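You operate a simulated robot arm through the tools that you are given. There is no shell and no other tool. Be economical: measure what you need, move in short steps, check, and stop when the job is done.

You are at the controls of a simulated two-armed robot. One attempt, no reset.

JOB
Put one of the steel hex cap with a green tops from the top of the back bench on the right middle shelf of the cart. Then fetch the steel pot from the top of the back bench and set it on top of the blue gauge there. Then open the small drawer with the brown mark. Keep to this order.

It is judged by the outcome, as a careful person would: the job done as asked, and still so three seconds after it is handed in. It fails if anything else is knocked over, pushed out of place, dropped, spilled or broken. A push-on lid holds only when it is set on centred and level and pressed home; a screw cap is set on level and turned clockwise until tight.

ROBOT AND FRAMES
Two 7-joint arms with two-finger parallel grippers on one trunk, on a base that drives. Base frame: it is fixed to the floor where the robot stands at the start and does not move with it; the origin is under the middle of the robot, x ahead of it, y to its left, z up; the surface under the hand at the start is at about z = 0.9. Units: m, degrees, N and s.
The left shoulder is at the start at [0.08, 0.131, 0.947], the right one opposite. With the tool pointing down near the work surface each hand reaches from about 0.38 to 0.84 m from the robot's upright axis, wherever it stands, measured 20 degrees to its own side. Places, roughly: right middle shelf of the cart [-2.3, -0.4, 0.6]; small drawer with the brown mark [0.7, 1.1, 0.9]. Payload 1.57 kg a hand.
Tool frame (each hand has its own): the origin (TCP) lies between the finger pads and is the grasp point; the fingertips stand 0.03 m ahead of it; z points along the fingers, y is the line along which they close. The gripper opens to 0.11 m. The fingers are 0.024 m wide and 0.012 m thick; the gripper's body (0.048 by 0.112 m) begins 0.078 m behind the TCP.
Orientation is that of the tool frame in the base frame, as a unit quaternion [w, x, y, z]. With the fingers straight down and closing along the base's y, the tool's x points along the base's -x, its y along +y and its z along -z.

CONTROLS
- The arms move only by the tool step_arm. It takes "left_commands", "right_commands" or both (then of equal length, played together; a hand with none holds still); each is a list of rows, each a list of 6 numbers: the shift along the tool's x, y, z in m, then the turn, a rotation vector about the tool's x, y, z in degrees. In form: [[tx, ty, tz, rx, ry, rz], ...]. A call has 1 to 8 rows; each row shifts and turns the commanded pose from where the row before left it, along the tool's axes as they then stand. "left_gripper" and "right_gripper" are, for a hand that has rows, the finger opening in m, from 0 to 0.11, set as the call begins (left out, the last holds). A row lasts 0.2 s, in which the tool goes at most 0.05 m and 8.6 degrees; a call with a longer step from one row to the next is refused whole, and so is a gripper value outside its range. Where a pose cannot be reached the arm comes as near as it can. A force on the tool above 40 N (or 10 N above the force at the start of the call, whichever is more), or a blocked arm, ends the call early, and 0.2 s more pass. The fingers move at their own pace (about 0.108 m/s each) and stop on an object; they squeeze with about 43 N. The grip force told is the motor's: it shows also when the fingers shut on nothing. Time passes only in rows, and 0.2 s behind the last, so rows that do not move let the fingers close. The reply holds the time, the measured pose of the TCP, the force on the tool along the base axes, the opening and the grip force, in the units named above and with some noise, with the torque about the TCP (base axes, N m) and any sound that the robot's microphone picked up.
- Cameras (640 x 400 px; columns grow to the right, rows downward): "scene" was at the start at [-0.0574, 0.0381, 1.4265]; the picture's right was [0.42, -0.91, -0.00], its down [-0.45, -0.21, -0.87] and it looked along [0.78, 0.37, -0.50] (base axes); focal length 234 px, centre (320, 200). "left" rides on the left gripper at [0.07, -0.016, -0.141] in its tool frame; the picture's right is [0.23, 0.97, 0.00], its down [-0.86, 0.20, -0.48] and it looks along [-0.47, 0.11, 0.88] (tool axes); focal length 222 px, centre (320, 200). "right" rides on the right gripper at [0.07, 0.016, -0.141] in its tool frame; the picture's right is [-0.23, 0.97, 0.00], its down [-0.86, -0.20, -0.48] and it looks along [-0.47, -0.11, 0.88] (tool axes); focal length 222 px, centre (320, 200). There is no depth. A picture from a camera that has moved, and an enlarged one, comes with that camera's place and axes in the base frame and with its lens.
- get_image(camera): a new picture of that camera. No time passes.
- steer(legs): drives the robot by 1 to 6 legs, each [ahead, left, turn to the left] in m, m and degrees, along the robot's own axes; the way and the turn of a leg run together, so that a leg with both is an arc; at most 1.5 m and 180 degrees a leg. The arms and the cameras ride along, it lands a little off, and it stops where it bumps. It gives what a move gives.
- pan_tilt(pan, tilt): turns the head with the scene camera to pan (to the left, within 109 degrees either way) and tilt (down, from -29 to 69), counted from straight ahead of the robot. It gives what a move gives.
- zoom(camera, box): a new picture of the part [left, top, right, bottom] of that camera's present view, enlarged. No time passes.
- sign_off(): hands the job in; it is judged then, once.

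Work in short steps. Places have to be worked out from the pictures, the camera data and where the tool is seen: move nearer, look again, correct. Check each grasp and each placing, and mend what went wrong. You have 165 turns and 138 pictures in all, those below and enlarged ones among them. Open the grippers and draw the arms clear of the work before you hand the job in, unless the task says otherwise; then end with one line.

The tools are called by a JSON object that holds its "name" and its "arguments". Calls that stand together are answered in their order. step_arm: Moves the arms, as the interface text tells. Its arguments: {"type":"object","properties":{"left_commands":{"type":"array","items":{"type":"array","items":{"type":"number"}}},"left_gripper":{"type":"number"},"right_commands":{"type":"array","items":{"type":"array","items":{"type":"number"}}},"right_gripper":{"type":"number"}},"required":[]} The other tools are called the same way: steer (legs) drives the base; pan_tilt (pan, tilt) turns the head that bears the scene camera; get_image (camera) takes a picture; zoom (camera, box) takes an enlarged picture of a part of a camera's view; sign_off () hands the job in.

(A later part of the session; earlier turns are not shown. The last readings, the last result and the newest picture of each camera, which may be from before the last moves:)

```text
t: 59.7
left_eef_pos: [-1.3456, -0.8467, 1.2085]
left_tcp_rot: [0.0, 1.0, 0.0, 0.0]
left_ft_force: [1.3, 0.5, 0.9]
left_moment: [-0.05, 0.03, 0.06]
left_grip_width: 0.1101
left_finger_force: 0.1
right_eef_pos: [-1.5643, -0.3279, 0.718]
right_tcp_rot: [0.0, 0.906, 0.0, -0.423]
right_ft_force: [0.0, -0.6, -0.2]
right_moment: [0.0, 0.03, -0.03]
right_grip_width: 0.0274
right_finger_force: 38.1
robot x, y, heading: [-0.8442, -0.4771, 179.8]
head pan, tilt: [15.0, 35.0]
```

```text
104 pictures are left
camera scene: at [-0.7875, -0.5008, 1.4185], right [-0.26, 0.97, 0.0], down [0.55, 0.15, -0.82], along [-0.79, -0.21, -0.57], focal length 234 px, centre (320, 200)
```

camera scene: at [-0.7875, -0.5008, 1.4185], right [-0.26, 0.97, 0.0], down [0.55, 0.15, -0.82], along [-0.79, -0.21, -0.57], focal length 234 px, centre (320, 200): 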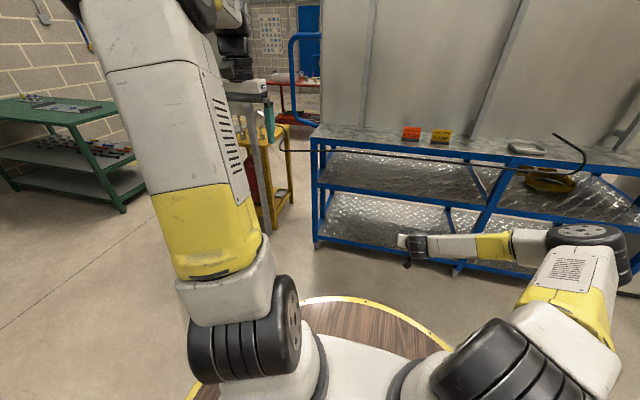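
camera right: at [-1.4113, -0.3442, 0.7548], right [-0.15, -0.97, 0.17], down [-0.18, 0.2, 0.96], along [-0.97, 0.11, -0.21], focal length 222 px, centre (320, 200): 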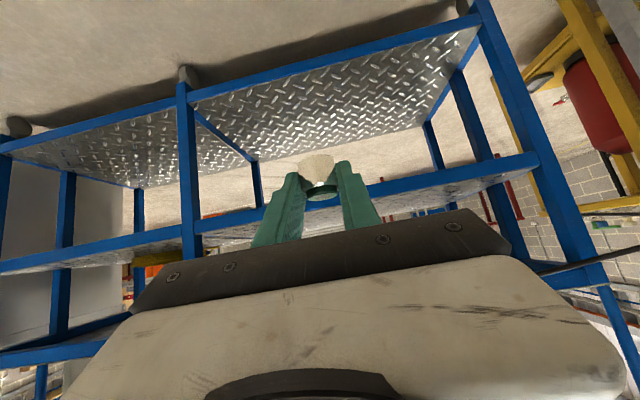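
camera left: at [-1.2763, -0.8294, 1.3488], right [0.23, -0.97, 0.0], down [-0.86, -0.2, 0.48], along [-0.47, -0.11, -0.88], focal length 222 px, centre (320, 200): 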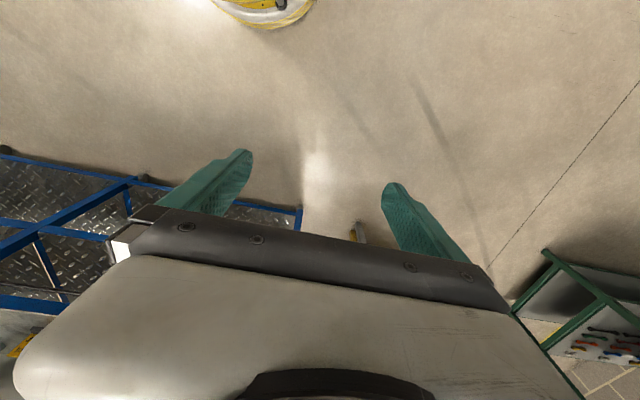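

Triangulating, the hose runs at x≈-2.0, z≈0.87, so a shallower hand (≈25° below horizontal) and a more stretched arm are needed to pass beneath it; the cap will be tilted 15° and settle flat at release. I pitch up 15° and extend 0.2 m forward here.

{"name": "step_arm", "arguments": {"right_commands": [[0, 0, 0, 0, -7.5, 0], [0, 0, 0, 0, -7.5, 0], [-0.017, 0, 0.0362, 0, 0, 0], [-0.017, 0, 0.0362, 0, 0, 0], [-0.017, 0, 0.0362, 0, 0, 0], [-0.017, 0, 0.0362, 0, 0, 0], [-0.017, 0, 0.0362, 0, 0, 0], [0, 0, 0, 0, 0, 0]]}}

{"name": "get_image", "arguments": {"camera": "right"}}

{"name": "get_image", "arguments": {"camera": "scene"}}

```text
t: 61.5
left_eef_pos: [-1.3456, -0.8474, 1.2086]
left_tcp_rot: [0.001, 1.0, 0.001, -0.001]
left_ft_force: [0.3, 0.2, -0.1]
left_moment: [0.0, -0.01, -0.02]
left_grip_width: 0.11
left_finger_force: 0.0
right_eef_pos: [-1.7561, -0.3268, 0.6643]
right_tcp_rot: [0.002, 0.907, 0.001, -0.421]
right_ft_force: [1.3, -0.3, -0.1]
right_moment: [0.01, 0.01, -0.01]
right_grip_width: 0.0275
right_finger_force: 37.9
right hand out of reach, approached as far as the arm can: row 1, 2
robot x, y, heading: [-0.8446, -0.4762, 180.1]
head pan, tilt: [15.0, 35.0]
```

```text
103 pictures are left
camera right: at [-1.6037, -0.3435, 0.7028], right [-0.15, -0.97, 0.17], down [-0.18, 0.2, 0.96], along [-0.97, 0.11, -0.21], focal length 222 px, centre (320, 200)
```

right: 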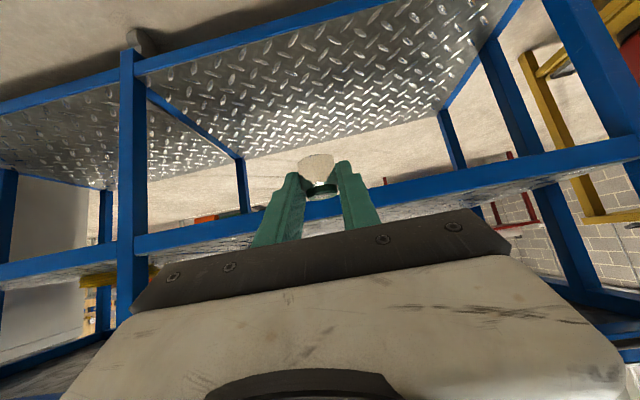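

```text
102 pictures are left
camera scene: at [-0.7877, -0.5007, 1.4185], right [-0.26, 0.97, 0.0], down [0.55, 0.15, -0.82], along [-0.79, -0.21, -0.57], focal length 234 px, centre (320, 200)
```

scene: 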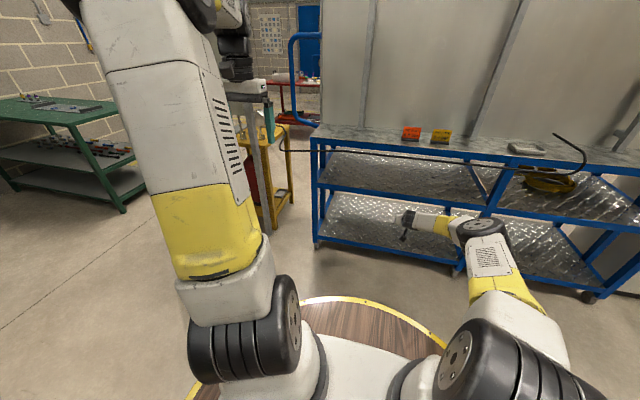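

The pitch could not be done in the folded posture; now extended, I try the pitch again.

{"name": "step_arm", "arguments": {"right_commands": [[0, 0, 0, 0, -5, 0], [0, 0, 0, 0, -5, 0], [0, 0, 0, 0, -5, 0], [0, 0, 0, 0, 0, 0]]}}

{"name": "get_image", "arguments": {"camera": "right"}}

{"name": "zoom", "arguments": {"camera": "scene", "box": [300, 110, 620, 310]}}

```text
t: 62.5
left_eef_pos: [-1.3451, -0.8471, 1.2076]
left_tcp_rot: [0.0, 1.0, 0.0, 0.0]
left_ft_force: [0.0, -0.4, 0.2]
left_moment: [-0.01, -0.01, -0.02]
left_grip_width: 0.1102
left_finger_force: 0.1
right_eef_pos: [-1.756, -0.3262, 0.6661]
right_tcp_rot: [0.0, 0.878, -0.001, -0.479]
right_ft_force: [0.0, -0.4, -0.7]
right_moment: [0.03, 0.01, -0.04]
right_grip_width: 0.0273
right_finger_force: 38.0
right hand out of reach, approached as far as the arm can: row 3
robot x, y, heading: [-0.8441, -0.477, 180.1]
head pan, tilt: [15.0, 35.0]
```

```text
101 pictures are left
camera right: at [-1.6008, -0.3427, 0.6841], right [-0.12, -0.97, 0.19], down [-0.06, 0.2, 0.98], along [-0.99, 0.11, -0.08], focal length 222 px, centre (320, 200)
```

right: 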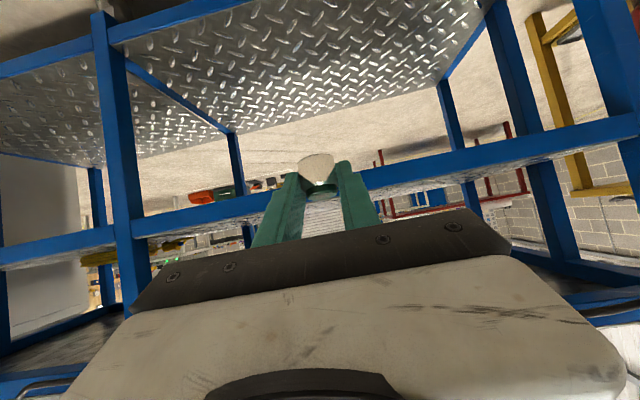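

```text
2.00 times, centred on (460, 210) of scene
camera zoom: at [-0.7878, -0.5007, 1.4185], right [-0.26, 0.97, 0.0], down [0.55, 0.15, -0.82], along [-0.79, -0.21, -0.57], focal length 468 px, centre (40, 180)
```

zoom: 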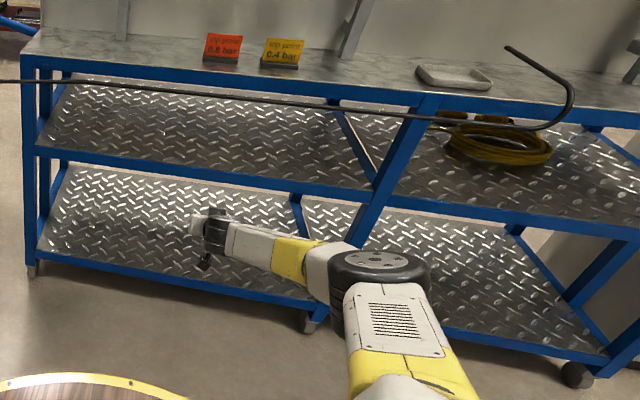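

Hand is now ~33° below horizontal. I extend another 0.1 m forward so the elbow stays well behind the hose, and try a bit more pitch.

{"name": "step_arm", "arguments": {"right_commands": [[-0.018, 0, 0.028, 0, 0, 0], [-0.018, 0, 0.028, 0, 0, 0], [-0.018, 0, 0.028, 0, 0, 0], [0, 0, 0, 0, -3, 0], [0, 0, 0, 0, -3, 0], [0, 0, 0, 0, 0, 0]]}}

{"name": "get_image", "arguments": {"camera": "right"}}

{"name": "zoom", "arguments": {"camera": "scene", "box": [300, 110, 620, 310]}}

```text
t: 63.9
left_eef_pos: [-1.3455, -0.8458, 1.2084]
left_tcp_rot: [0.0, 1.0, 0.0, 0.0]
left_ft_force: [-0.8, -0.5, 0.6]
left_moment: [-0.01, 0.01, 0.0]
left_grip_width: 0.1101
left_finger_force: 0.2
right_eef_pos: [-1.8002, -0.3258, 0.6665]
right_tcp_rot: [-0.001, 0.865, -0.001, -0.501]
right_ft_force: [0.2, -0.6, -0.1]
right_moment: [-0.03, -0.03, -0.02]
right_grip_width: 0.0275
right_finger_force: 38.1
right hand out of reach, approached as far as the arm can: row 2, 3, 5
robot x, y, heading: [-0.8443, -0.4774, 180.0]
head pan, tilt: [15.0, 35.0]
```

```text
99 pictures are left
camera right: at [-1.6442, -0.3434, 0.6762], right [-0.11, -0.97, 0.2], down [-0.01, 0.2, 0.98], along [-0.99, 0.11, -0.03], focal length 222 px, centre (320, 200)
```

right: 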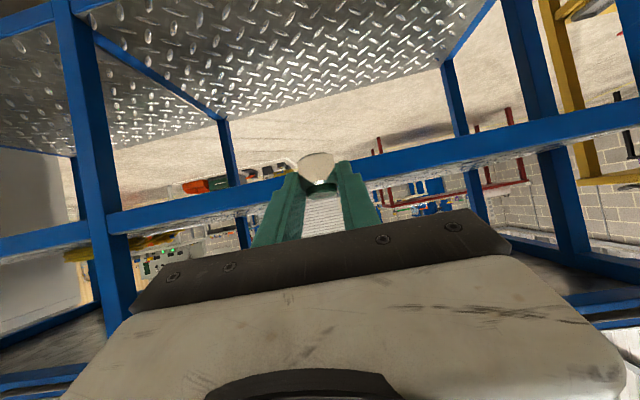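

```text
2.00 times, centred on (460, 210) of scene
camera zoom: at [-0.7878, -0.5007, 1.4185], right [-0.26, 0.97, 0.0], down [0.55, 0.15, -0.82], along [-0.79, -0.21, -0.57], focal length 468 px, centre (40, 180)
```

zoom: 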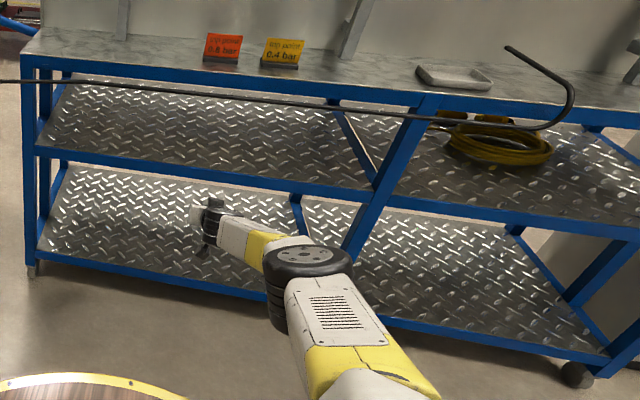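

Pitch now 30°, elbow is well back. I enlarge the wrist view to fix the shelf edge's height and distance.

{"name": "zoom", "arguments": {"camera": "right", "box": [240, 100, 480, 250]}}

{"name": "pan_tilt", "arguments": {"pan": 0, "tilt": 35}}

{"name": "get_image", "arguments": {"camera": "scene"}}

```text
2.67 times, centred on (360, 175) of right
camera zoom: at [-1.6442, -0.3434, 0.6762], right [-0.11, -0.97, 0.2], down [-0.01, 0.2, 0.98], along [-0.99, 0.11, -0.03], focal length 592 px, centre (213, 267)
```

zoom: 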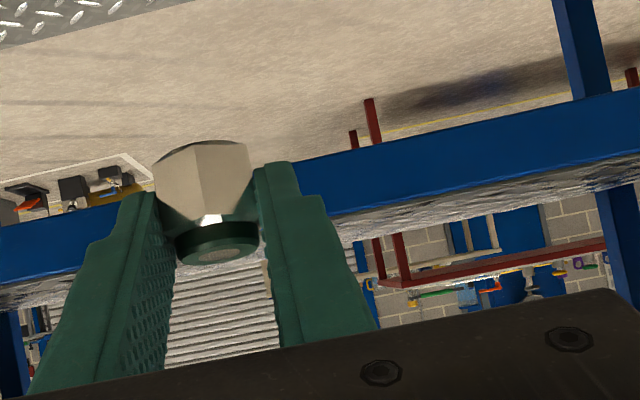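

```text
t: 64.7
left_eef_pos: [-1.3456, -0.8462, 1.2072]
left_tcp_rot: [0.0, 1.0, 0.0, 0.0]
left_ft_force: [-0.2, 0.2, -0.3]
left_moment: [-0.01, -0.01, 0.02]
left_grip_width: 0.1102
left_finger_force: 0.2
right_eef_pos: [-1.8007, -0.3254, 0.6667]
right_tcp_rot: [0.0, 0.865, 0.0, -0.501]
right_ft_force: [0.0, -0.7, -0.5]
right_moment: [0.0, 0.03, -0.02]
right_grip_width: 0.0277
right_finger_force: 37.7
robot x, y, heading: [-0.8405, -0.4787, 179.9]
head pan, tilt: [0.0, 35.0]
```

```text
96 pictures are left
camera scene: at [-0.7908, -0.478, 1.4185], right [0.0, 1.0, 0.0], down [0.57, 0.0, -0.82], along [-0.82, 0.0, -0.57], focal length 234 px, centre (320, 200)
```

scene: 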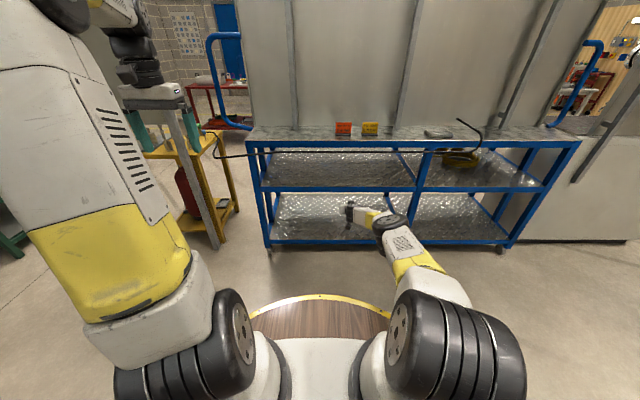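

The middle shelf's front edge is at x≈-2.05, z≈0.645; hose ~6 cm in front at z≈0.87. I raise the hand to z≈0.695 (cap bottom ≈0.666), then drive 0.17 m nearer and look.

{"name": "step_arm", "arguments": {"right_commands": [[-0.0125, 0, -0.0072, 0, 0, 0], [-0.0125, 0, -0.0072, 0, 0, 0], [0, 0, 0, 0, 0, 0]]}}

{"name": "steer", "arguments": {"legs": [[0.17, 0, 0]]}}

{"name": "get_image", "arguments": {"camera": "right"}}

{"name": "zoom", "arguments": {"camera": "scene", "box": [220, 90, 540, 290]}}

```text
t: 65.5
left_eef_pos: [-1.3457, -0.8462, 1.2084]
left_tcp_rot: [-0.001, 1.0, 0.0, 0.0]
left_ft_force: [0.0, 0.4, 0.0]
left_moment: [-0.02, 0.01, 0.03]
left_grip_width: 0.11
left_finger_force: 0.1
right_eef_pos: [-1.7992, -0.326, 0.6951]
right_tcp_rot: [0.0, 0.865, -0.001, -0.501]
right_ft_force: [-0.6, 0.3, 0.3]
right_moment: [-0.01, 0.01, 0.03]
right_grip_width: 0.0274
right_finger_force: 38.1
robot x, y, heading: [-0.8427, -0.4744, 179.9]
head pan, tilt: [0.0, 35.0]
```

```text
t: 66.9
left_eef_pos: [-1.5167, -0.8471, 1.2079]
left_tcp_rot: [0.0, 1.0, 0.0, 0.0]
left_ft_force: [0.0, 0.4, -0.4]
left_moment: [0.01, -0.01, -0.02]
left_grip_width: 0.1098
left_finger_force: 0.1
right_eef_pos: [-1.9708, -0.326, 0.6938]
right_tcp_rot: [0.0, 0.865, 0.0, -0.502]
right_ft_force: [-0.7, -0.3, -0.4]
right_moment: [-0.01, -0.03, 0.02]
right_grip_width: 0.0276
right_finger_force: 37.9
robot x, y, heading: [-1.0133, -0.4809, 179.9]
head pan, tilt: [0.0, 35.0]
```

```text
95 pictures are left
camera right: at [-1.8145, -0.3431, 0.7049], right [-0.11, -0.97, 0.2], down [-0.01, 0.2, 0.98], along [-0.99, 0.11, -0.03], focal length 222 px, centre (320, 200)
```

right: 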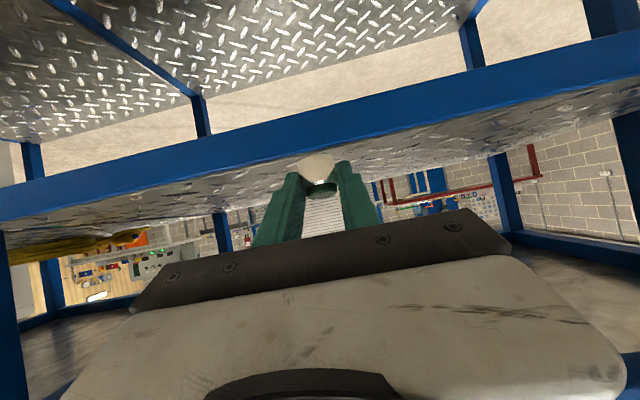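

```text
2.00 times, centred on (380, 190) of scene
camera zoom: at [-0.9615, -0.4778, 1.4185], right [0.0, 1.0, 0.0], down [0.57, 0.0, -0.82], along [-0.82, 0.0, -0.57], focal length 468 px, centre (200, 220)
```

zoom: 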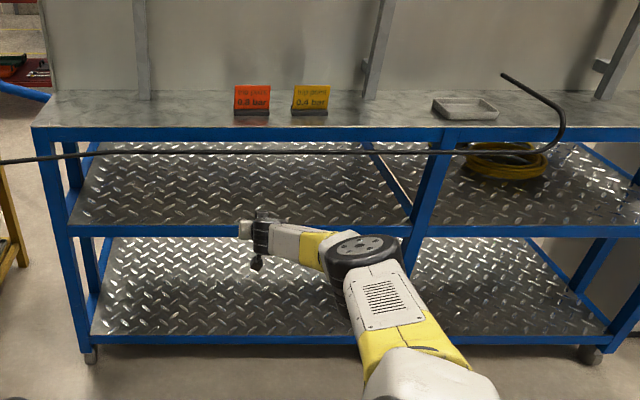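

Geometry confirmed (edge x≈-2.05, z≈0.645; hose x≈-1.99, z≈0.88–0.90). I drive the last 0.15 m in.

{"name": "steer", "arguments": {"legs": [[0.15, 0, 0]]}}

{"name": "get_image", "arguments": {"camera": "right"}}

{"name": "zoom", "arguments": {"camera": "scene", "box": [220, 120, 480, 280]}}

```text
t: 68.3
left_eef_pos: [-1.6669, -0.8464, 1.2079]
left_tcp_rot: [-0.001, 1.0, 0.0, 0.0]
left_ft_force: [0.4, -0.7, -0.6]
left_moment: [-0.02, 0.03, -0.03]
left_grip_width: 0.1103
left_finger_force: 0.0
right_eef_pos: [-2.1204, -0.3256, 0.6947]
right_tcp_rot: [0.0, 0.865, 0.0, -0.501]
right_ft_force: [0.3, -0.3, -0.9]
right_moment: [0.0, -0.01, -0.01]
right_grip_width: 0.0276
right_finger_force: 38.3
robot x, y, heading: [-1.1672, -0.4773, 179.7]
head pan, tilt: [0.0, 35.0]
```

```text
93 pictures are left
camera right: at [-1.9647, -0.3429, 0.7049], right [-0.12, -0.97, 0.2], down [-0.01, 0.2, 0.98], along [-0.99, 0.11, -0.03], focal length 222 px, centre (320, 200)
```

right: 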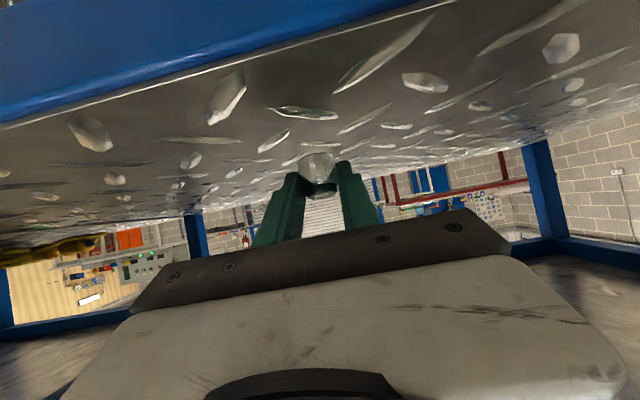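

```text
2.46 times, centred on (350, 200) of scene
camera zoom: at [-1.1118, -0.4777, 1.4185], right [0.0, 1.0, 0.0], down [0.57, 0.0, -0.82], along [-0.82, 0.0, -0.57], focal length 576 px, centre (246, 200)
```

zoom: 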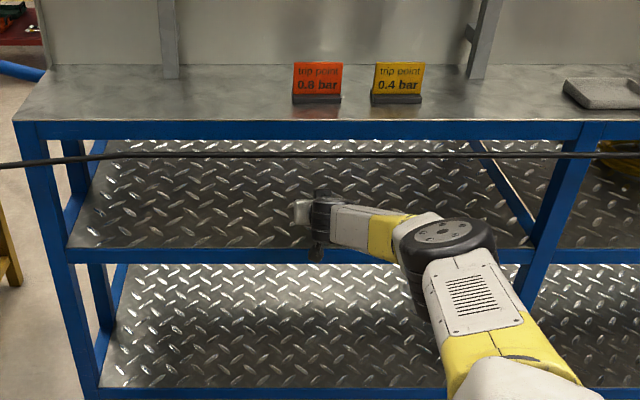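

The hand is inside the bay under the hose. I lower gently 15 mm watching the force.

{"name": "step_arm", "arguments": {"right_commands": [[0.0026, 0, 0.0015, 0, 0, 0], [0.0026, 0, 0.0015, 0, 0, 0], [0.0026, 0, 0.0015, 0, 0, 0], [0.0026, 0, 0.0015, 0, 0, 0], [0.0026, 0, 0.0015, 0, 0, 0], [0, 0, 0, 0, 0, 0]]}}

{"name": "zoom", "arguments": {"camera": "right", "box": [220, 100, 420, 225]}}

```text
t: 69.7
left_eef_pos: [-1.6678, -0.8468, 1.2083]
left_tcp_rot: [0.001, 1.0, 0.0, 0.0]
left_ft_force: [0.3, 0.6, -0.2]
left_moment: [0.01, 0.0, -0.02]
left_grip_width: 0.11
left_finger_force: 0.1
right_eef_pos: [-2.1218, -0.3257, 0.6794]
right_tcp_rot: [-0.001, 0.865, -0.001, -0.502]
right_ft_force: [-0.1, 0.7, 1.6]
right_moment: [0.03, -0.02, 0.0]
right_grip_width: 0.0277
right_finger_force: 37.3
robot x, y, heading: [-1.1681, -0.4786, 180.3]
head pan, tilt: [0.0, 35.0]
```

```text
3.20 times, centred on (320, 162) of right
camera zoom: at [-1.965, -0.3432, 0.6904], right [-0.12, -0.97, 0.2], down [-0.01, 0.2, 0.98], along [-0.99, 0.11, -0.03], focal length 711 px, centre (320, 320)
```

zoom: 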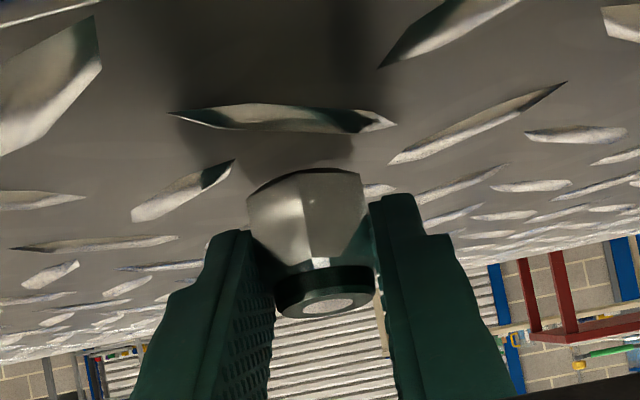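

Force just starting to rise (1.6 N); near contact. I lower a few more millimetres in 1.5 mm steps.

{"name": "step_arm", "arguments": {"right_commands": [[0.0013, 0, 0.00075, 0, 0, 0], [0.0013, 0, 0.00075, 0, 0, 0], [0.0013, 0, 0.00075, 0, 0, 0], [0, 0, 0, 0, 0, 0]]}}

{"name": "zoom", "arguments": {"camera": "right", "box": [220, 100, 420, 225]}}

```text
t: 70.7
left_eef_pos: [-1.6664, -0.8468, 1.2088]
left_tcp_rot: [0.0, 1.0, -0.001, 0.0]
left_ft_force: [0.6, 0.3, 0.5]
left_moment: [-0.02, 0.01, 0.01]
left_grip_width: 0.1101
left_finger_force: 0.1
right_eef_pos: [-2.1226, -0.325, 0.6797]
right_tcp_rot: [0.0, 0.864, 0.0, -0.504]
right_ft_force: [-6.8, -2.4, 26.4]
right_moment: [-0.09, 0.24, -0.01]
right_grip_width: 0.0272
right_finger_force: 38.4
robot x, y, heading: [-1.1675, -0.4757, 180.1]
head pan, tilt: [0.0, 35.0]
```

```text
3.20 times, centred on (320, 162) of right
camera zoom: at [-1.9655, -0.3429, 0.6881], right [-0.11, -0.97, 0.2], down [-0.01, 0.2, 0.98], along [-0.99, 0.11, -0.03], focal length 711 px, centre (320, 320)
```

zoom: 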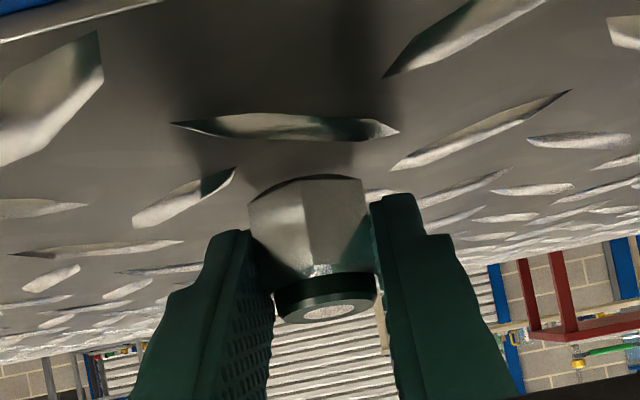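

Firm contact (26 N). I ease up 3.5 mm to light contact, then release.

{"name": "step_arm", "arguments": {"right_commands": [[-0.0026, 0, -0.0015, 0, 0, 0], [-0.0005, 0, -0.0003, 0, 0, 0], [0, 0, 0, 0, 0, 0]]}}

```text
t: 71.5
left_eef_pos: [-1.6666, -0.8466, 1.2082]
left_tcp_rot: [0.001, 1.0, 0.0, 0.0]
left_ft_force: [0.1, 0.1, 0.4]
left_moment: [-0.02, -0.01, 0.02]
left_grip_width: 0.11
left_finger_force: 0.1
right_eef_pos: [-2.1204, -0.3264, 0.6801]
right_tcp_rot: [0.0, 0.866, 0.0, -0.501]
right_ft_force: [-2.9, 0.7, 12.8]
right_moment: [0.0, 0.14, 0.03]
right_grip_width: 0.0276
right_finger_force: 38.1
robot x, y, heading: [-1.1651, -0.4775, 179.8]
head pan, tilt: [0.0, 35.0]
```

Still 13 N; up 1.5 mm more, then open.

{"name": "step_arm", "arguments": {"right_commands": [[-0.0013, 0, -0.0008, 0, 0, 0], [0, 0, 0, 0, 0, 0]]}}

{"name": "step_arm", "arguments": {"right_commands": [[0, 0, 0, 0, 0, 0], [0, 0, 0, 0, 0, 0], [0, 0, 0, 0, 0, 0]], "right_gripper": 0.05}}

{"name": "zoom", "arguments": {"camera": "right", "box": [220, 100, 420, 225]}}

```text
t: 72.1
left_eef_pos: [-1.6668, -0.8474, 1.209]
left_tcp_rot: [0.0, 1.0, 0.001, 0.0]
left_ft_force: [0.1, 0.5, 0.4]
left_moment: [0.0, 0.04, 0.02]
left_grip_width: 0.1102
left_finger_force: 0.0
right_eef_pos: [-2.1211, -0.3264, 0.6784]
right_tcp_rot: [0.0, 0.866, -0.001, -0.501]
right_ft_force: [0.5, 0.7, 2.2]
right_moment: [0.01, -0.02, 0.01]
right_grip_width: 0.0277
right_finger_force: 37.9
robot x, y, heading: [-1.1642, -0.4756, 179.9]
head pan, tilt: [0.0, 35.0]
```

```text
t: 72.9
left_eef_pos: [-1.6672, -0.8468, 1.2076]
left_tcp_rot: [0.0, 1.0, 0.0, 0.0]
left_ft_force: [0.3, 0.6, 0.1]
left_moment: [0.02, -0.01, 0.02]
left_grip_width: 0.1102
left_finger_force: 0.1
right_eef_pos: [-2.1221, -0.3254, 0.6808]
right_tcp_rot: [-0.001, 0.865, -0.001, -0.502]
right_ft_force: [-0.4, 0.3, -0.3]
right_moment: [-0.01, -0.02, -0.02]
right_grip_width: 0.0504
right_finger_force: 0.0
robot x, y, heading: [-1.1634, -0.4763, 179.7]
head pan, tilt: [0.0, 35.0]
```

```text
3.20 times, centred on (320, 162) of right
camera zoom: at [-1.9647, -0.3433, 0.6902], right [-0.12, -0.97, 0.2], down [-0.01, 0.2, 0.98], along [-0.99, 0.11, -0.03], focal length 711 px, centre (320, 320)
```

zoom: 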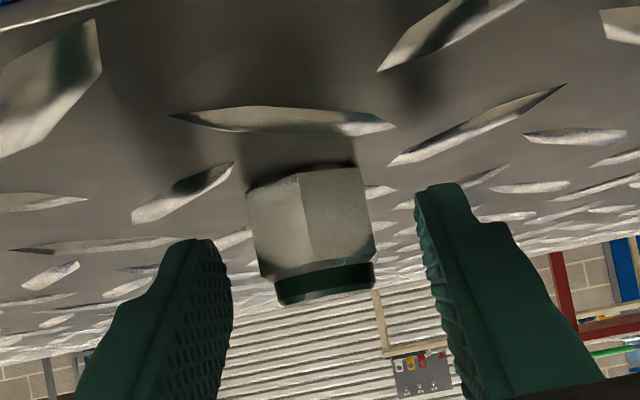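

The cap stands upright and free. I back straight out and check it.

{"name": "steer", "arguments": {"legs": [[-0.5, 0, 0]]}}

{"name": "zoom", "arguments": {"camera": "right", "box": [200, 100, 440, 250]}}

{"name": "get_image", "arguments": {"camera": "scene"}}

```text
t: 75.9
left_eef_pos: [-1.1623, -0.8465, 1.2076]
left_tcp_rot: [0.0, 1.0, 0.0, 0.0]
left_ft_force: [-0.8, -0.2, -0.1]
left_moment: [-0.01, -0.03, 0.01]
left_grip_width: 0.1102
left_finger_force: 0.0
right_eef_pos: [-1.617, -0.3263, 0.6798]
right_tcp_rot: [-0.001, 0.865, -0.001, -0.501]
right_ft_force: [-0.2, -0.2, 0.3]
right_moment: [0.0, -0.01, -0.01]
right_grip_width: 0.0501
right_finger_force: 0.0
robot x, y, heading: [-0.6602, -0.4825, 179.9]
head pan, tilt: [0.0, 35.0]
```

```text
2.67 times, centred on (320, 175) of right
camera zoom: at [-1.461, -0.3435, 0.6903], right [-0.12, -0.97, 0.2], down [-0.01, 0.2, 0.98], along [-0.99, 0.11, -0.03], focal length 592 px, centre (320, 267)
```

zoom: 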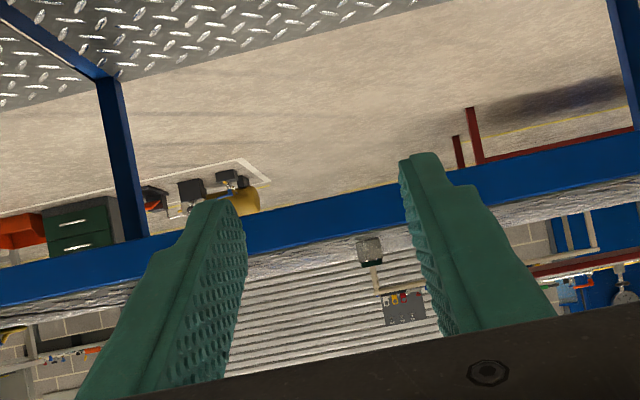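

```text
87 pictures are left
camera scene: at [-0.6081, -0.4782, 1.4185], right [0.0, 1.0, 0.0], down [0.57, 0.0, -0.82], along [-0.82, 0.0, -0.57], focal length 234 px, centre (320, 200)
```

scene: 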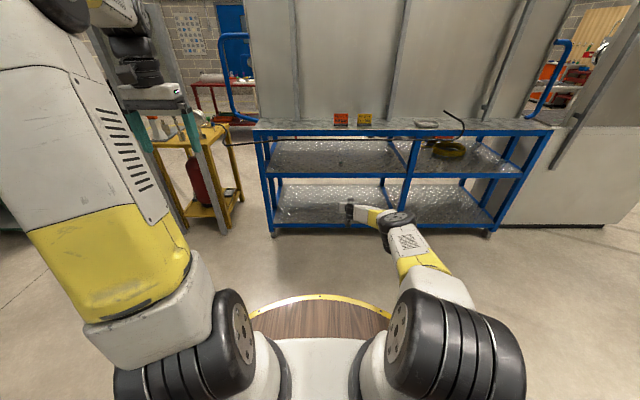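

The cap stands on the middle shelf, nothing else disturbed. I raise the arm and point the hand down again.

{"name": "step_arm", "arguments": {"right_commands": [[-0.0416, 0, -0.024, 0, 0, 0], [-0.0416, 0, -0.024, 0, 0, 0], [-0.0416, 0, -0.024, 0, 0, 0], [-0.0416, 0, -0.024, 0, 0, 0], [-0.0416, 0, -0.024, 0, 0, 0], [-0.0416, 0, -0.024, 0, 0, 0], [-0.0416, 0, -0.024, 0, 0, 0], [-0.0416, 0, -0.024, 0, 0, 0]], "right_gripper": 0.11}}

{"name": "step_arm", "arguments": {"right_commands": [[0.015, 0, -0.035, 0, 7.5, 0], [0.015, 0, -0.035, 0, 7.5, 0], [0.015, 0, -0.035, 0, 7.5, 0], [0.02, 0, -0.03, 0, 7.5, 0], [0.03, 0, -0.02, 0, 7.5, 0], [0.03, 0, -0.02, 0, 7.5, 0], [0.03, 0, -0.01, 0, 7.5, 0], [0.03, 0, 0, 0, 7.5, 0]]}}

```text
t: 77.7
left_eef_pos: [-1.1646, -0.847, 1.2084]
left_tcp_rot: [0.0, 1.0, 0.0, -0.001]
left_ft_force: [-0.4, -0.1, 0.1]
left_moment: [0.0, -0.03, 0.01]
left_grip_width: 0.11
left_finger_force: 0.0
right_eef_pos: [-1.6156, -0.3234, 1.0651]
right_tcp_rot: [-0.001, 0.866, -0.002, -0.5]
right_ft_force: [-0.6, 0.8, -0.8]
right_moment: [-0.01, 0.0, 0.0]
right_grip_width: 0.11
right_finger_force: 0.0
robot x, y, heading: [-0.6632, -0.4778, 179.9]
head pan, tilt: [0.0, 35.0]
```

```text
t: 79.5
left_eef_pos: [-1.1634, -0.8469, 1.2082]
left_tcp_rot: [-0.001, 1.0, 0.0, 0.0]
left_ft_force: [-0.5, -0.1, 1.2]
left_moment: [0.03, -0.01, 0.02]
left_grip_width: 0.11
left_finger_force: 0.1
right_eef_pos: [-1.3386, -0.327, 1.1131]
right_tcp_rot: [0.0, 1.0, -0.002, 0.0]
right_ft_force: [0.1, -0.3, 0.5]
right_moment: [0.0, 0.0, 0.02]
right_grip_width: 0.1102
right_finger_force: 0.0
robot x, y, heading: [-0.6593, -0.479, 180.0]
head pan, tilt: [0.0, 35.0]
```

Arm is up. I turn back and drive to the bench in front of the pot.

{"name": "steer", "arguments": {"legs": [[0, 0, -180], [0.58, 0.4, 0]]}}

{"name": "pan_tilt", "arguments": {"pan": -25, "tilt": 40}}

{"name": "get_image", "arguments": {"camera": "right"}}

{"name": "get_image", "arguments": {"camera": "scene"}}

```text
t: 90.7
left_eef_pos: [0.4312, 0.2709, 1.209]
left_tcp_rot: [0.0, 0.009, 1.0, 0.0]
left_ft_force: [0.5, -0.3, 0.0]
left_moment: [-0.02, 0.01, 0.01]
left_grip_width: 0.1101
left_finger_force: 0.0
right_eef_pos: [0.5989, -0.2508, 1.1116]
right_tcp_rot: [0.002, 0.01, 1.0, -0.001]
right_ft_force: [0.1, -0.6, -0.3]
right_moment: [0.0, 0.0, -0.02]
right_grip_width: 0.1098
right_finger_force: 0.1
robot x, y, heading: [-0.0768, -0.086, -1.1]
head pan, tilt: [0.0, 35.0]
```

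```text
t: 91.6
left_eef_pos: [0.4329, 0.2711, 1.2086]
left_tcp_rot: [-0.001, 0.01, 1.0, 0.0]
left_ft_force: [0.1, 0.6, -0.4]
left_moment: [0.0, 0.03, 0.01]
left_grip_width: 0.1099
left_finger_force: 0.0
right_eef_pos: [0.5996, -0.2508, 1.1104]
right_tcp_rot: [0.001, 0.009, 1.0, 0.0]
right_ft_force: [0.0, -0.2, -0.6]
right_moment: [0.01, -0.01, 0.02]
right_grip_width: 0.11
right_finger_force: 0.0
robot x, y, heading: [-0.078, -0.0934, -1.1]
head pan, tilt: [-25.0, 40.0]
```

```text
86 pictures are left
camera right: at [0.5289, -0.2345, 1.2522], right [0.25, 0.97, 0.0], down [0.85, -0.22, 0.48], along [0.47, -0.12, -0.88], focal length 222 px, centre (320, 200)
```

right: 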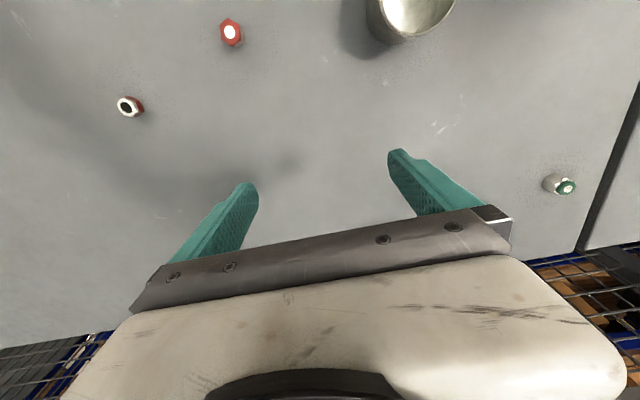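

```text
85 pictures are left
camera scene: at [-0.1399, -0.1252, 1.411], right [-0.44, -0.9, 0.0], down [-0.58, 0.28, -0.77], along [0.69, -0.34, -0.64], focal length 234 px, centre (320, 200)
```

scene: 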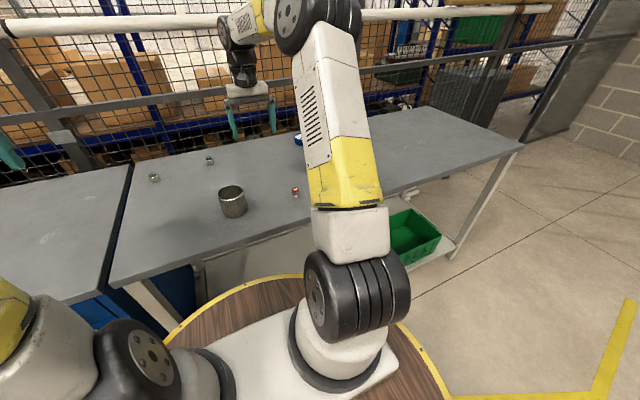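

Enlarge pot and gauge in the scene view.

{"name": "zoom", "arguments": {"camera": "scene", "box": [130, 110, 330, 235]}}

```text
3.20 times, centred on (230, 172) of scene
camera zoom: at [-0.1399, -0.1252, 1.411], right [-0.44, -0.9, 0.0], down [-0.58, 0.28, -0.77], along [0.69, -0.34, -0.64], focal length 748 px, centre (608, 288)
```

zoom: 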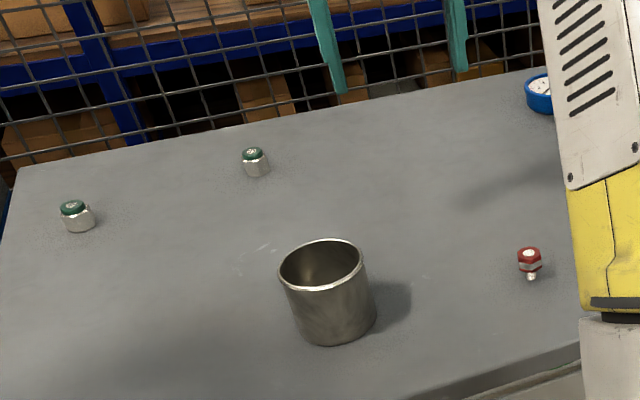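

Pot ≈ (0.487, -0.13), diameter ≈83 mm, rim z≈0.968. I move the right hand above it, high.

{"name": "step_arm", "arguments": {"right_commands": [[0.029, 0.03, 0, 0, 0, 0], [0.029, 0.03, 0, 0, 0, 0], [0.029, 0.03, 0, 0, 0, 0], [0.029, 0.03, 0, 0, 0, 0], [0, 0, 0, 0, 0, 0]], "right_gripper": 0.11}}

{"name": "get_image", "arguments": {"camera": "right"}}

```text
t: 92.8
left_eef_pos: [0.4315, 0.2702, 1.2077]
left_tcp_rot: [-0.001, 0.008, 1.0, -0.001]
left_ft_force: [-0.3, 0.5, 0.4]
left_moment: [-0.01, -0.01, 0.01]
left_grip_width: 0.1101
left_finger_force: 0.1
right_eef_pos: [0.4866, -0.1282, 1.1115]
right_tcp_rot: [0.001, 0.01, 1.0, 0.0]
right_ft_force: [0.2, -0.2, 0.4]
right_moment: [0.0, 0.0, 0.01]
right_grip_width: 0.1098
right_finger_force: 0.1
robot x, y, heading: [-0.0785, -0.0897, -1.2]
head pan, tilt: [-25.0, 40.0]
```

```text
83 pictures are left
camera right: at [0.415, -0.112, 1.2526], right [0.25, 0.97, 0.0], down [0.85, -0.22, 0.48], along [0.47, -0.12, -0.88], focal length 222 px, centre (320, 200)
```

right: 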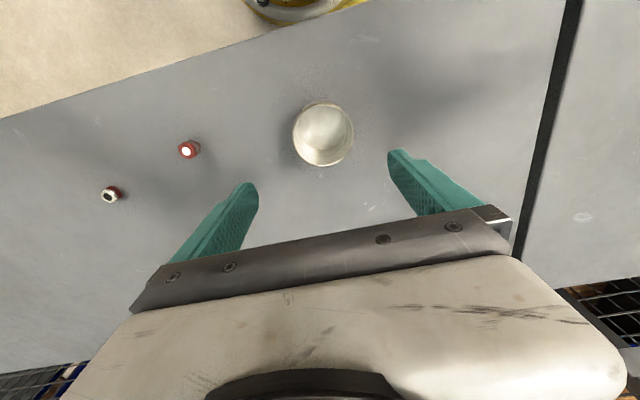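

Wrist view puts the pot at ≈(0.477, -0.125). I shift slightly, descend to z≈1.03 and look again.

{"name": "step_arm", "arguments": {"right_commands": [[0.008, 0.003, 0.04, 0, 0, 0], [0, 0, 0.04, 0, 0, 0], [0, 0, 0, 0, 0, 0]]}}

{"name": "get_image", "arguments": {"camera": "right"}}

```text
t: 93.6
left_eef_pos: [0.4315, 0.2711, 1.2097]
left_tcp_rot: [0.0, 0.009, 1.0, 0.0]
left_ft_force: [-0.1, 0.2, -0.8]
left_moment: [-0.02, 0.0, 0.0]
left_grip_width: 0.1102
left_finger_force: 0.2
right_eef_pos: [0.4774, -0.1262, 1.031]
right_tcp_rot: [0.002, 0.01, 1.0, 0.0]
right_ft_force: [-0.7, 0.7, -0.3]
right_moment: [0.01, -0.01, -0.02]
right_grip_width: 0.1101
right_finger_force: 0.1
robot x, y, heading: [-0.0793, -0.0893, -1.1]
head pan, tilt: [-25.0, 40.0]
```

```text
82 pictures are left
camera right: at [0.4071, -0.1088, 1.1712], right [0.25, 0.97, 0.0], down [0.85, -0.22, 0.48], along [0.47, -0.12, -0.88], focal length 222 px, centre (320, 200)
```

right: 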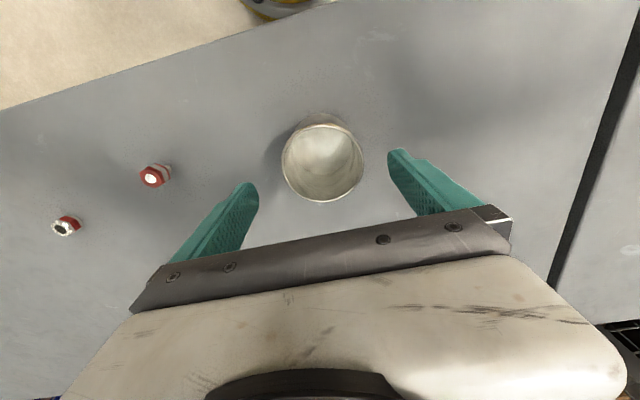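

Pot centre ≈(0.476,-0.1235), D≈78 mm. Descend to z≈0.945 around it.

{"name": "step_arm", "arguments": {"right_commands": [[0.001, 0.0027, 0.02, 0, 0, 0], [0, 0, 0.022, 0, 0, 0], [0, 0, 0.022, 0, 0, 0], [0, 0, 0.022, 0, 0, 0], [0, 0, 0, 0, 0, 0]]}}

{"name": "get_image", "arguments": {"camera": "right"}}

```text
t: 94.8
left_eef_pos: [0.4318, 0.2708, 1.2083]
left_tcp_rot: [0.0, 0.009, 1.0, -0.001]
left_ft_force: [0.1, -0.3, 0.7]
left_moment: [0.0, -0.01, 0.0]
left_grip_width: 0.1099
left_finger_force: 0.1
right_eef_pos: [0.4761, -0.1235, 0.9447]
right_tcp_rot: [0.001, 0.009, 1.0, -0.001]
right_ft_force: [0.1, 0.3, -0.5]
right_moment: [-0.01, -0.01, 0.0]
right_grip_width: 0.1099
right_finger_force: 0.1
robot x, y, heading: [-0.0768, -0.0871, -0.9]
head pan, tilt: [-25.0, 40.0]
```

```text
81 pictures are left
camera right: at [0.4061, -0.1064, 1.0852], right [0.24, 0.97, 0.0], down [0.85, -0.21, 0.48], along [0.47, -0.12, -0.88], focal length 222 px, centre (320, 200)
```

right: 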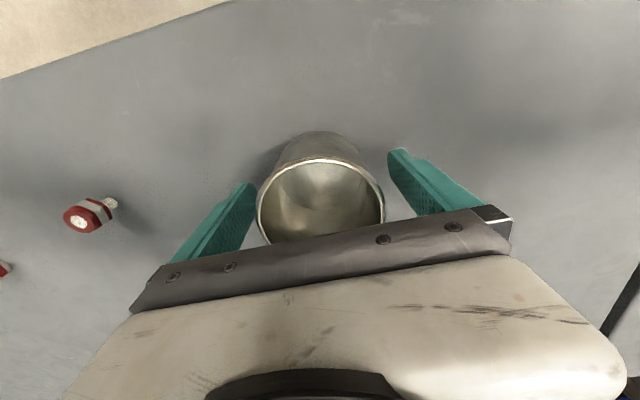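

The pot sits centred between the fingers. Close.

{"name": "step_arm", "arguments": {"right_commands": [[0, 0, 0, 0, 0, 0], [0, 0, 0, 0, 0, 0], [0, 0, 0, 0, 0, 0]], "right_gripper": 0.0}}

{"name": "step_arm", "arguments": {"right_commands": [[0, 0, -0.01, 0, 0, 0], [0, 0, -0.01, 0, 0, 0], [0, 0, 0, 0, 0, 0]]}}

{"name": "get_image", "arguments": {"camera": "right"}}

```text
t: 95.6
left_eef_pos: [0.4317, 0.2698, 1.2081]
left_tcp_rot: [0.0, 0.009, 1.0, 0.001]
left_ft_force: [-0.4, 0.6, 0.5]
left_moment: [-0.02, 0.04, 0.01]
left_grip_width: 0.1099
left_finger_force: 0.1
right_eef_pos: [0.4778, -0.1231, 0.944]
right_tcp_rot: [0.002, 0.01, 1.0, 0.0]
right_ft_force: [0.1, 0.2, -0.3]
right_moment: [-0.02, 0.02, 0.0]
right_grip_width: 0.0751
right_finger_force: 42.8
robot x, y, heading: [-0.0759, -0.0896, -0.8]
head pan, tilt: [-25.0, 40.0]
```

```text
t: 96.4
left_eef_pos: [0.4324, 0.2702, 1.2086]
left_tcp_rot: [0.001, 0.009, 1.0, 0.001]
left_ft_force: [0.2, 0.0, -0.3]
left_moment: [0.02, 0.0, 0.01]
left_grip_width: 0.11
left_finger_force: 0.1
right_eef_pos: [0.4771, -0.123, 0.9652]
right_tcp_rot: [0.002, 0.009, 1.0, 0.0]
right_ft_force: [-0.1, 0.9, -1.8]
right_moment: [0.0, -0.01, 0.0]
right_grip_width: 0.0749
right_finger_force: 42.9
robot x, y, heading: [-0.0758, -0.0896, -1.0]
head pan, tilt: [-25.0, 40.0]
```

```text
80 pictures are left
camera right: at [0.4067, -0.1063, 1.1054], right [0.25, 0.97, 0.0], down [0.85, -0.22, 0.48], along [0.47, -0.12, -0.88], focal length 222 px, centre (320, 200)
```

right: 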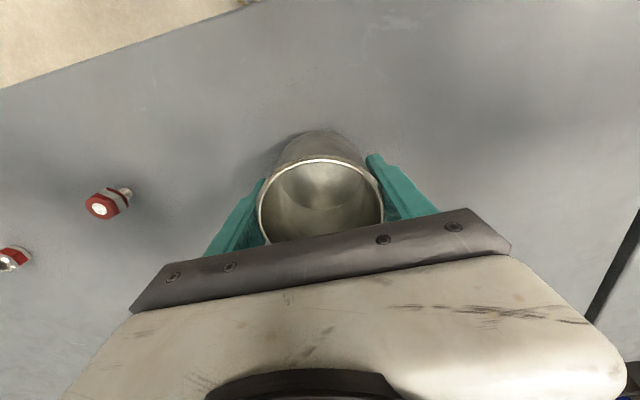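

Pot held (75 mm, bottom 44.5 mm below TCP). Lift to z≈1.08 and drive right toward the gauge.

{"name": "step_arm", "arguments": {"right_commands": [[0, 0, -0.03, 0, 0, 0], [0, 0, -0.03, 0, 0, 0], [0, 0, -0.03, 0, 0, 0], [0, 0, -0.025, 0, 0, 0], [0, 0, 0, 0, 0, 0]]}}

{"name": "steer", "arguments": {"legs": [[0.05, -0.28, 1.0]]}}

{"name": "get_image", "arguments": {"camera": "right"}}

{"name": "get_image", "arguments": {"camera": "scene"}}

```text
t: 97.6
left_eef_pos: [0.4313, 0.271, 1.2081]
left_tcp_rot: [0.0, 0.008, 1.0, 0.0]
left_ft_force: [-0.4, 0.7, -0.2]
left_moment: [-0.03, 0.0, 0.0]
left_grip_width: 0.1103
left_finger_force: 0.1
right_eef_pos: [0.4778, -0.1242, 1.0799]
right_tcp_rot: [0.002, 0.008, 1.0, 0.0]
right_ft_force: [0.0, -0.3, -1.4]
right_moment: [-0.01, -0.01, -0.01]
right_grip_width: 0.0746
right_finger_force: 43.3
robot x, y, heading: [-0.0793, -0.0879, -0.9]
head pan, tilt: [-25.0, 40.0]
```

```text
t: 99.5
left_eef_pos: [0.4727, 0.0004, 1.2083]
left_tcp_rot: [0.0, -0.001, 1.0, 0.0]
left_ft_force: [0.2, 0.0, 0.6]
left_moment: [-0.04, -0.03, 0.0]
left_grip_width: 0.1101
left_finger_force: 0.1
right_eef_pos: [0.5261, -0.3925, 1.0787]
right_tcp_rot: [0.002, 0.0, 1.0, 0.0]
right_ft_force: [-1.2, -0.4, -1.5]
right_moment: [0.03, -0.01, -0.03]
right_grip_width: 0.0752
right_finger_force: 42.9
robot x, y, heading: [-0.0288, -0.3727, -0.1]
head pan, tilt: [-25.0, 40.0]
```

```text
79 pictures are left
camera right: at [0.455, -0.377, 1.2205], right [0.23, 0.97, 0.0], down [0.85, -0.2, 0.48], along [0.47, -0.11, -0.88], focal length 222 px, centre (320, 200)
```

right: 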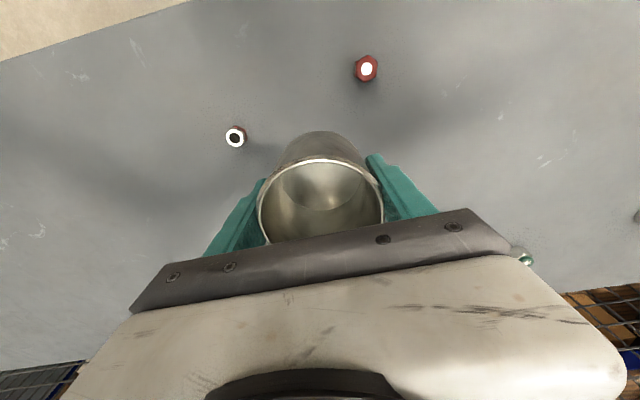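

```text
78 pictures are left
camera scene: at [-0.0908, -0.4061, 1.411], right [-0.42, -0.91, 0.0], down [-0.58, 0.27, -0.77], along [0.69, -0.32, -0.64], focal length 234 px, centre (320, 200)
```

scene: 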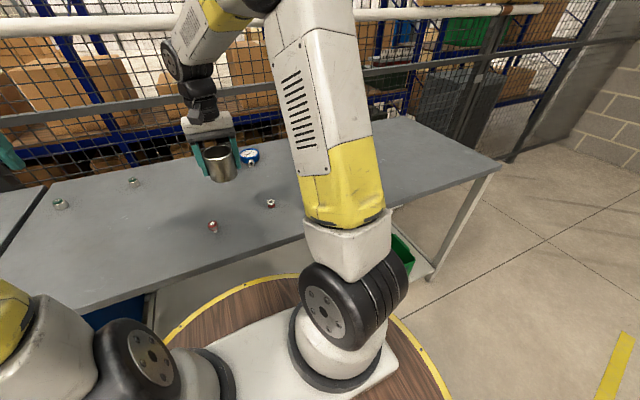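

The gauge is visible just right of the pot; enlarge it.

{"name": "zoom", "arguments": {"camera": "scene", "box": [180, 110, 300, 185]}}

```text
5.33 times, centred on (240, 148) of scene
camera zoom: at [-0.0908, -0.4061, 1.411], right [-0.42, -0.91, 0.0], down [-0.58, 0.27, -0.77], along [0.69, -0.32, -0.64], focal length 1247 px, centre (747, 480)
```

zoom: 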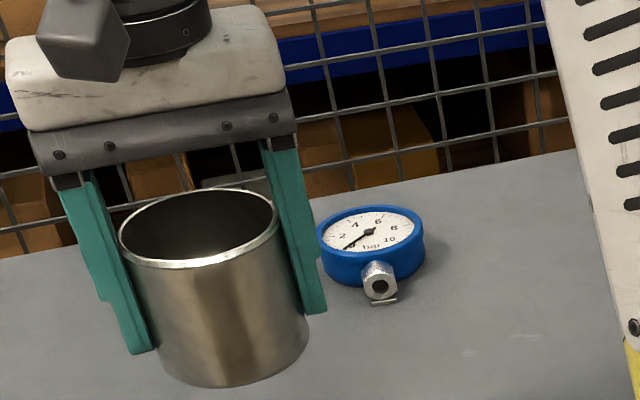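

Gauge centre ≈(0.839,-0.50), top ≈0.928, diameter ≈85 mm, lying face up — good to carry the pot. To bring the right shoulder nearer without pushing into the bench, I turn the base 45° left in place.

{"name": "steer", "arguments": {"legs": [[0, 0, 45], [-0.064, -0.092, 0]]}}

{"name": "pan_tilt", "arguments": {"pan": -60, "tilt": 35}}

{"name": "get_image", "arguments": {"camera": "scene"}}

```text
t: 102.8
left_eef_pos: [0.0889, 0.1367, 1.2077]
left_tcp_rot: [0.0, -0.38, 0.925, 0.0]
left_ft_force: [0.5, -0.5, 0.9]
left_moment: [0.01, 0.0, -0.01]
left_grip_width: 0.1102
left_finger_force: 0.0
right_eef_pos: [0.4023, -0.1077, 1.0795]
right_tcp_rot: [0.001, -0.379, 0.926, 0.002]
right_ft_force: [0.7, 0.5, -1.1]
right_moment: [-0.01, 0.0, 0.0]
right_grip_width: 0.0754
right_finger_force: 43.2
robot x, y, heading: [-0.0053, -0.4818, 44.5]
head pan, tilt: [-25.0, 40.0]
```

```text
t: 103.8
left_eef_pos: [0.0895, 0.1354, 1.208]
left_tcp_rot: [0.0, -0.38, 0.925, 0.0]
left_ft_force: [0.0, -0.2, -1.0]
left_moment: [0.02, 0.0, 0.0]
left_grip_width: 0.1099
left_finger_force: 0.1
right_eef_pos: [0.4024, -0.1081, 1.0791]
right_tcp_rot: [0.002, -0.378, 0.926, 0.0]
right_ft_force: [-0.9, 0.9, -1.1]
right_moment: [-0.03, -0.01, -0.03]
right_grip_width: 0.0752
right_finger_force: 43.0
robot x, y, heading: [-0.0036, -0.4805, 44.5]
head pan, tilt: [-60.0, 35.0]
```

```text
76 pictures are left
camera scene: at [-0.0238, -0.6026, 1.4185], right [-0.26, -0.96, 0.0], down [-0.55, 0.15, -0.82], along [0.79, -0.22, -0.57], focal length 234 px, centre (320, 200)
```

scene: 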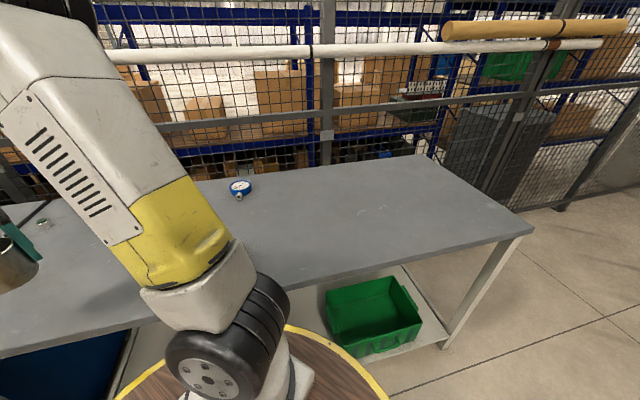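

Gauge in clear view. I carry the pot at z≈1.08 most of the way toward it.

{"name": "step_arm", "arguments": {"right_commands": [[-0.0025, -0.046, 0, 0, 0, 0], [-0.0025, -0.046, 0, 0, 0, 0], [-0.0025, -0.046, 0, 0, 0, 0], [-0.0025, -0.046, 0, 0, 0, 0], [-0.0025, -0.046, 0, 0, 0, 0], [-0.0025, -0.046, 0, 0, 0, 0], [-0.0025, -0.046, 0, 0, 0, 0], [-0.0025, -0.046, 0, 0, 0, 0]]}}

{"name": "get_image", "arguments": {"camera": "right"}}

{"name": "get_image", "arguments": {"camera": "scene"}}

```text
t: 105.6
left_eef_pos: [0.0874, 0.1354, 1.2083]
left_tcp_rot: [0.001, -0.379, 0.925, 0.0]
left_ft_force: [0.4, 0.1, 0.4]
left_moment: [-0.05, -0.03, -0.05]
left_grip_width: 0.1101
left_finger_force: 0.0
right_eef_pos: [0.674, -0.3576, 1.0801]
right_tcp_rot: [0.001, -0.378, 0.926, 0.0]
right_ft_force: [-0.5, -0.6, -1.4]
right_moment: [-0.06, 0.01, 0.01]
right_grip_width: 0.0753
right_finger_force: 42.5
robot x, y, heading: [-0.0116, -0.4841, 44.6]
head pan, tilt: [-60.0, 35.0]
```

```text
75 pictures are left
camera right: at [0.6118, -0.3959, 1.2209], right [-0.52, 0.85, 0.0], down [0.75, 0.46, 0.48], along [0.41, 0.25, -0.88], focal length 222 px, centre (320, 200)
```

right: 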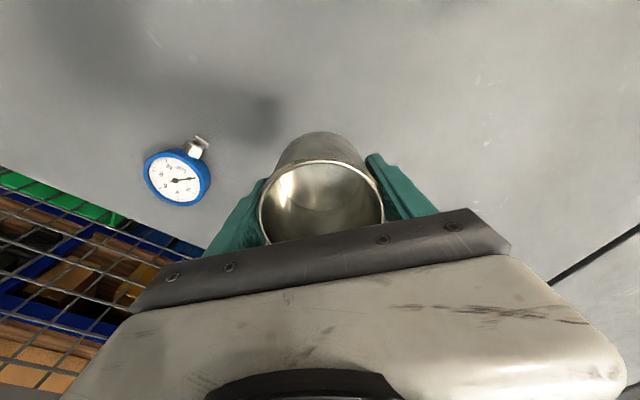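

```text
74 pictures are left
camera scene: at [-0.0241, -0.6025, 1.4185], right [-0.27, -0.96, 0.0], down [-0.55, 0.15, -0.82], along [0.79, -0.22, -0.57], focal length 234 px, centre (320, 200)
```

scene: 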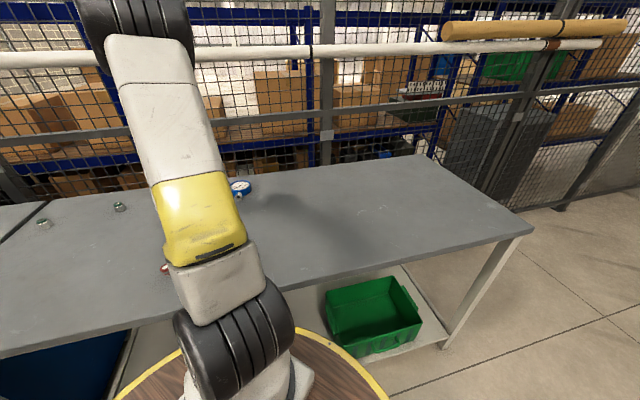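

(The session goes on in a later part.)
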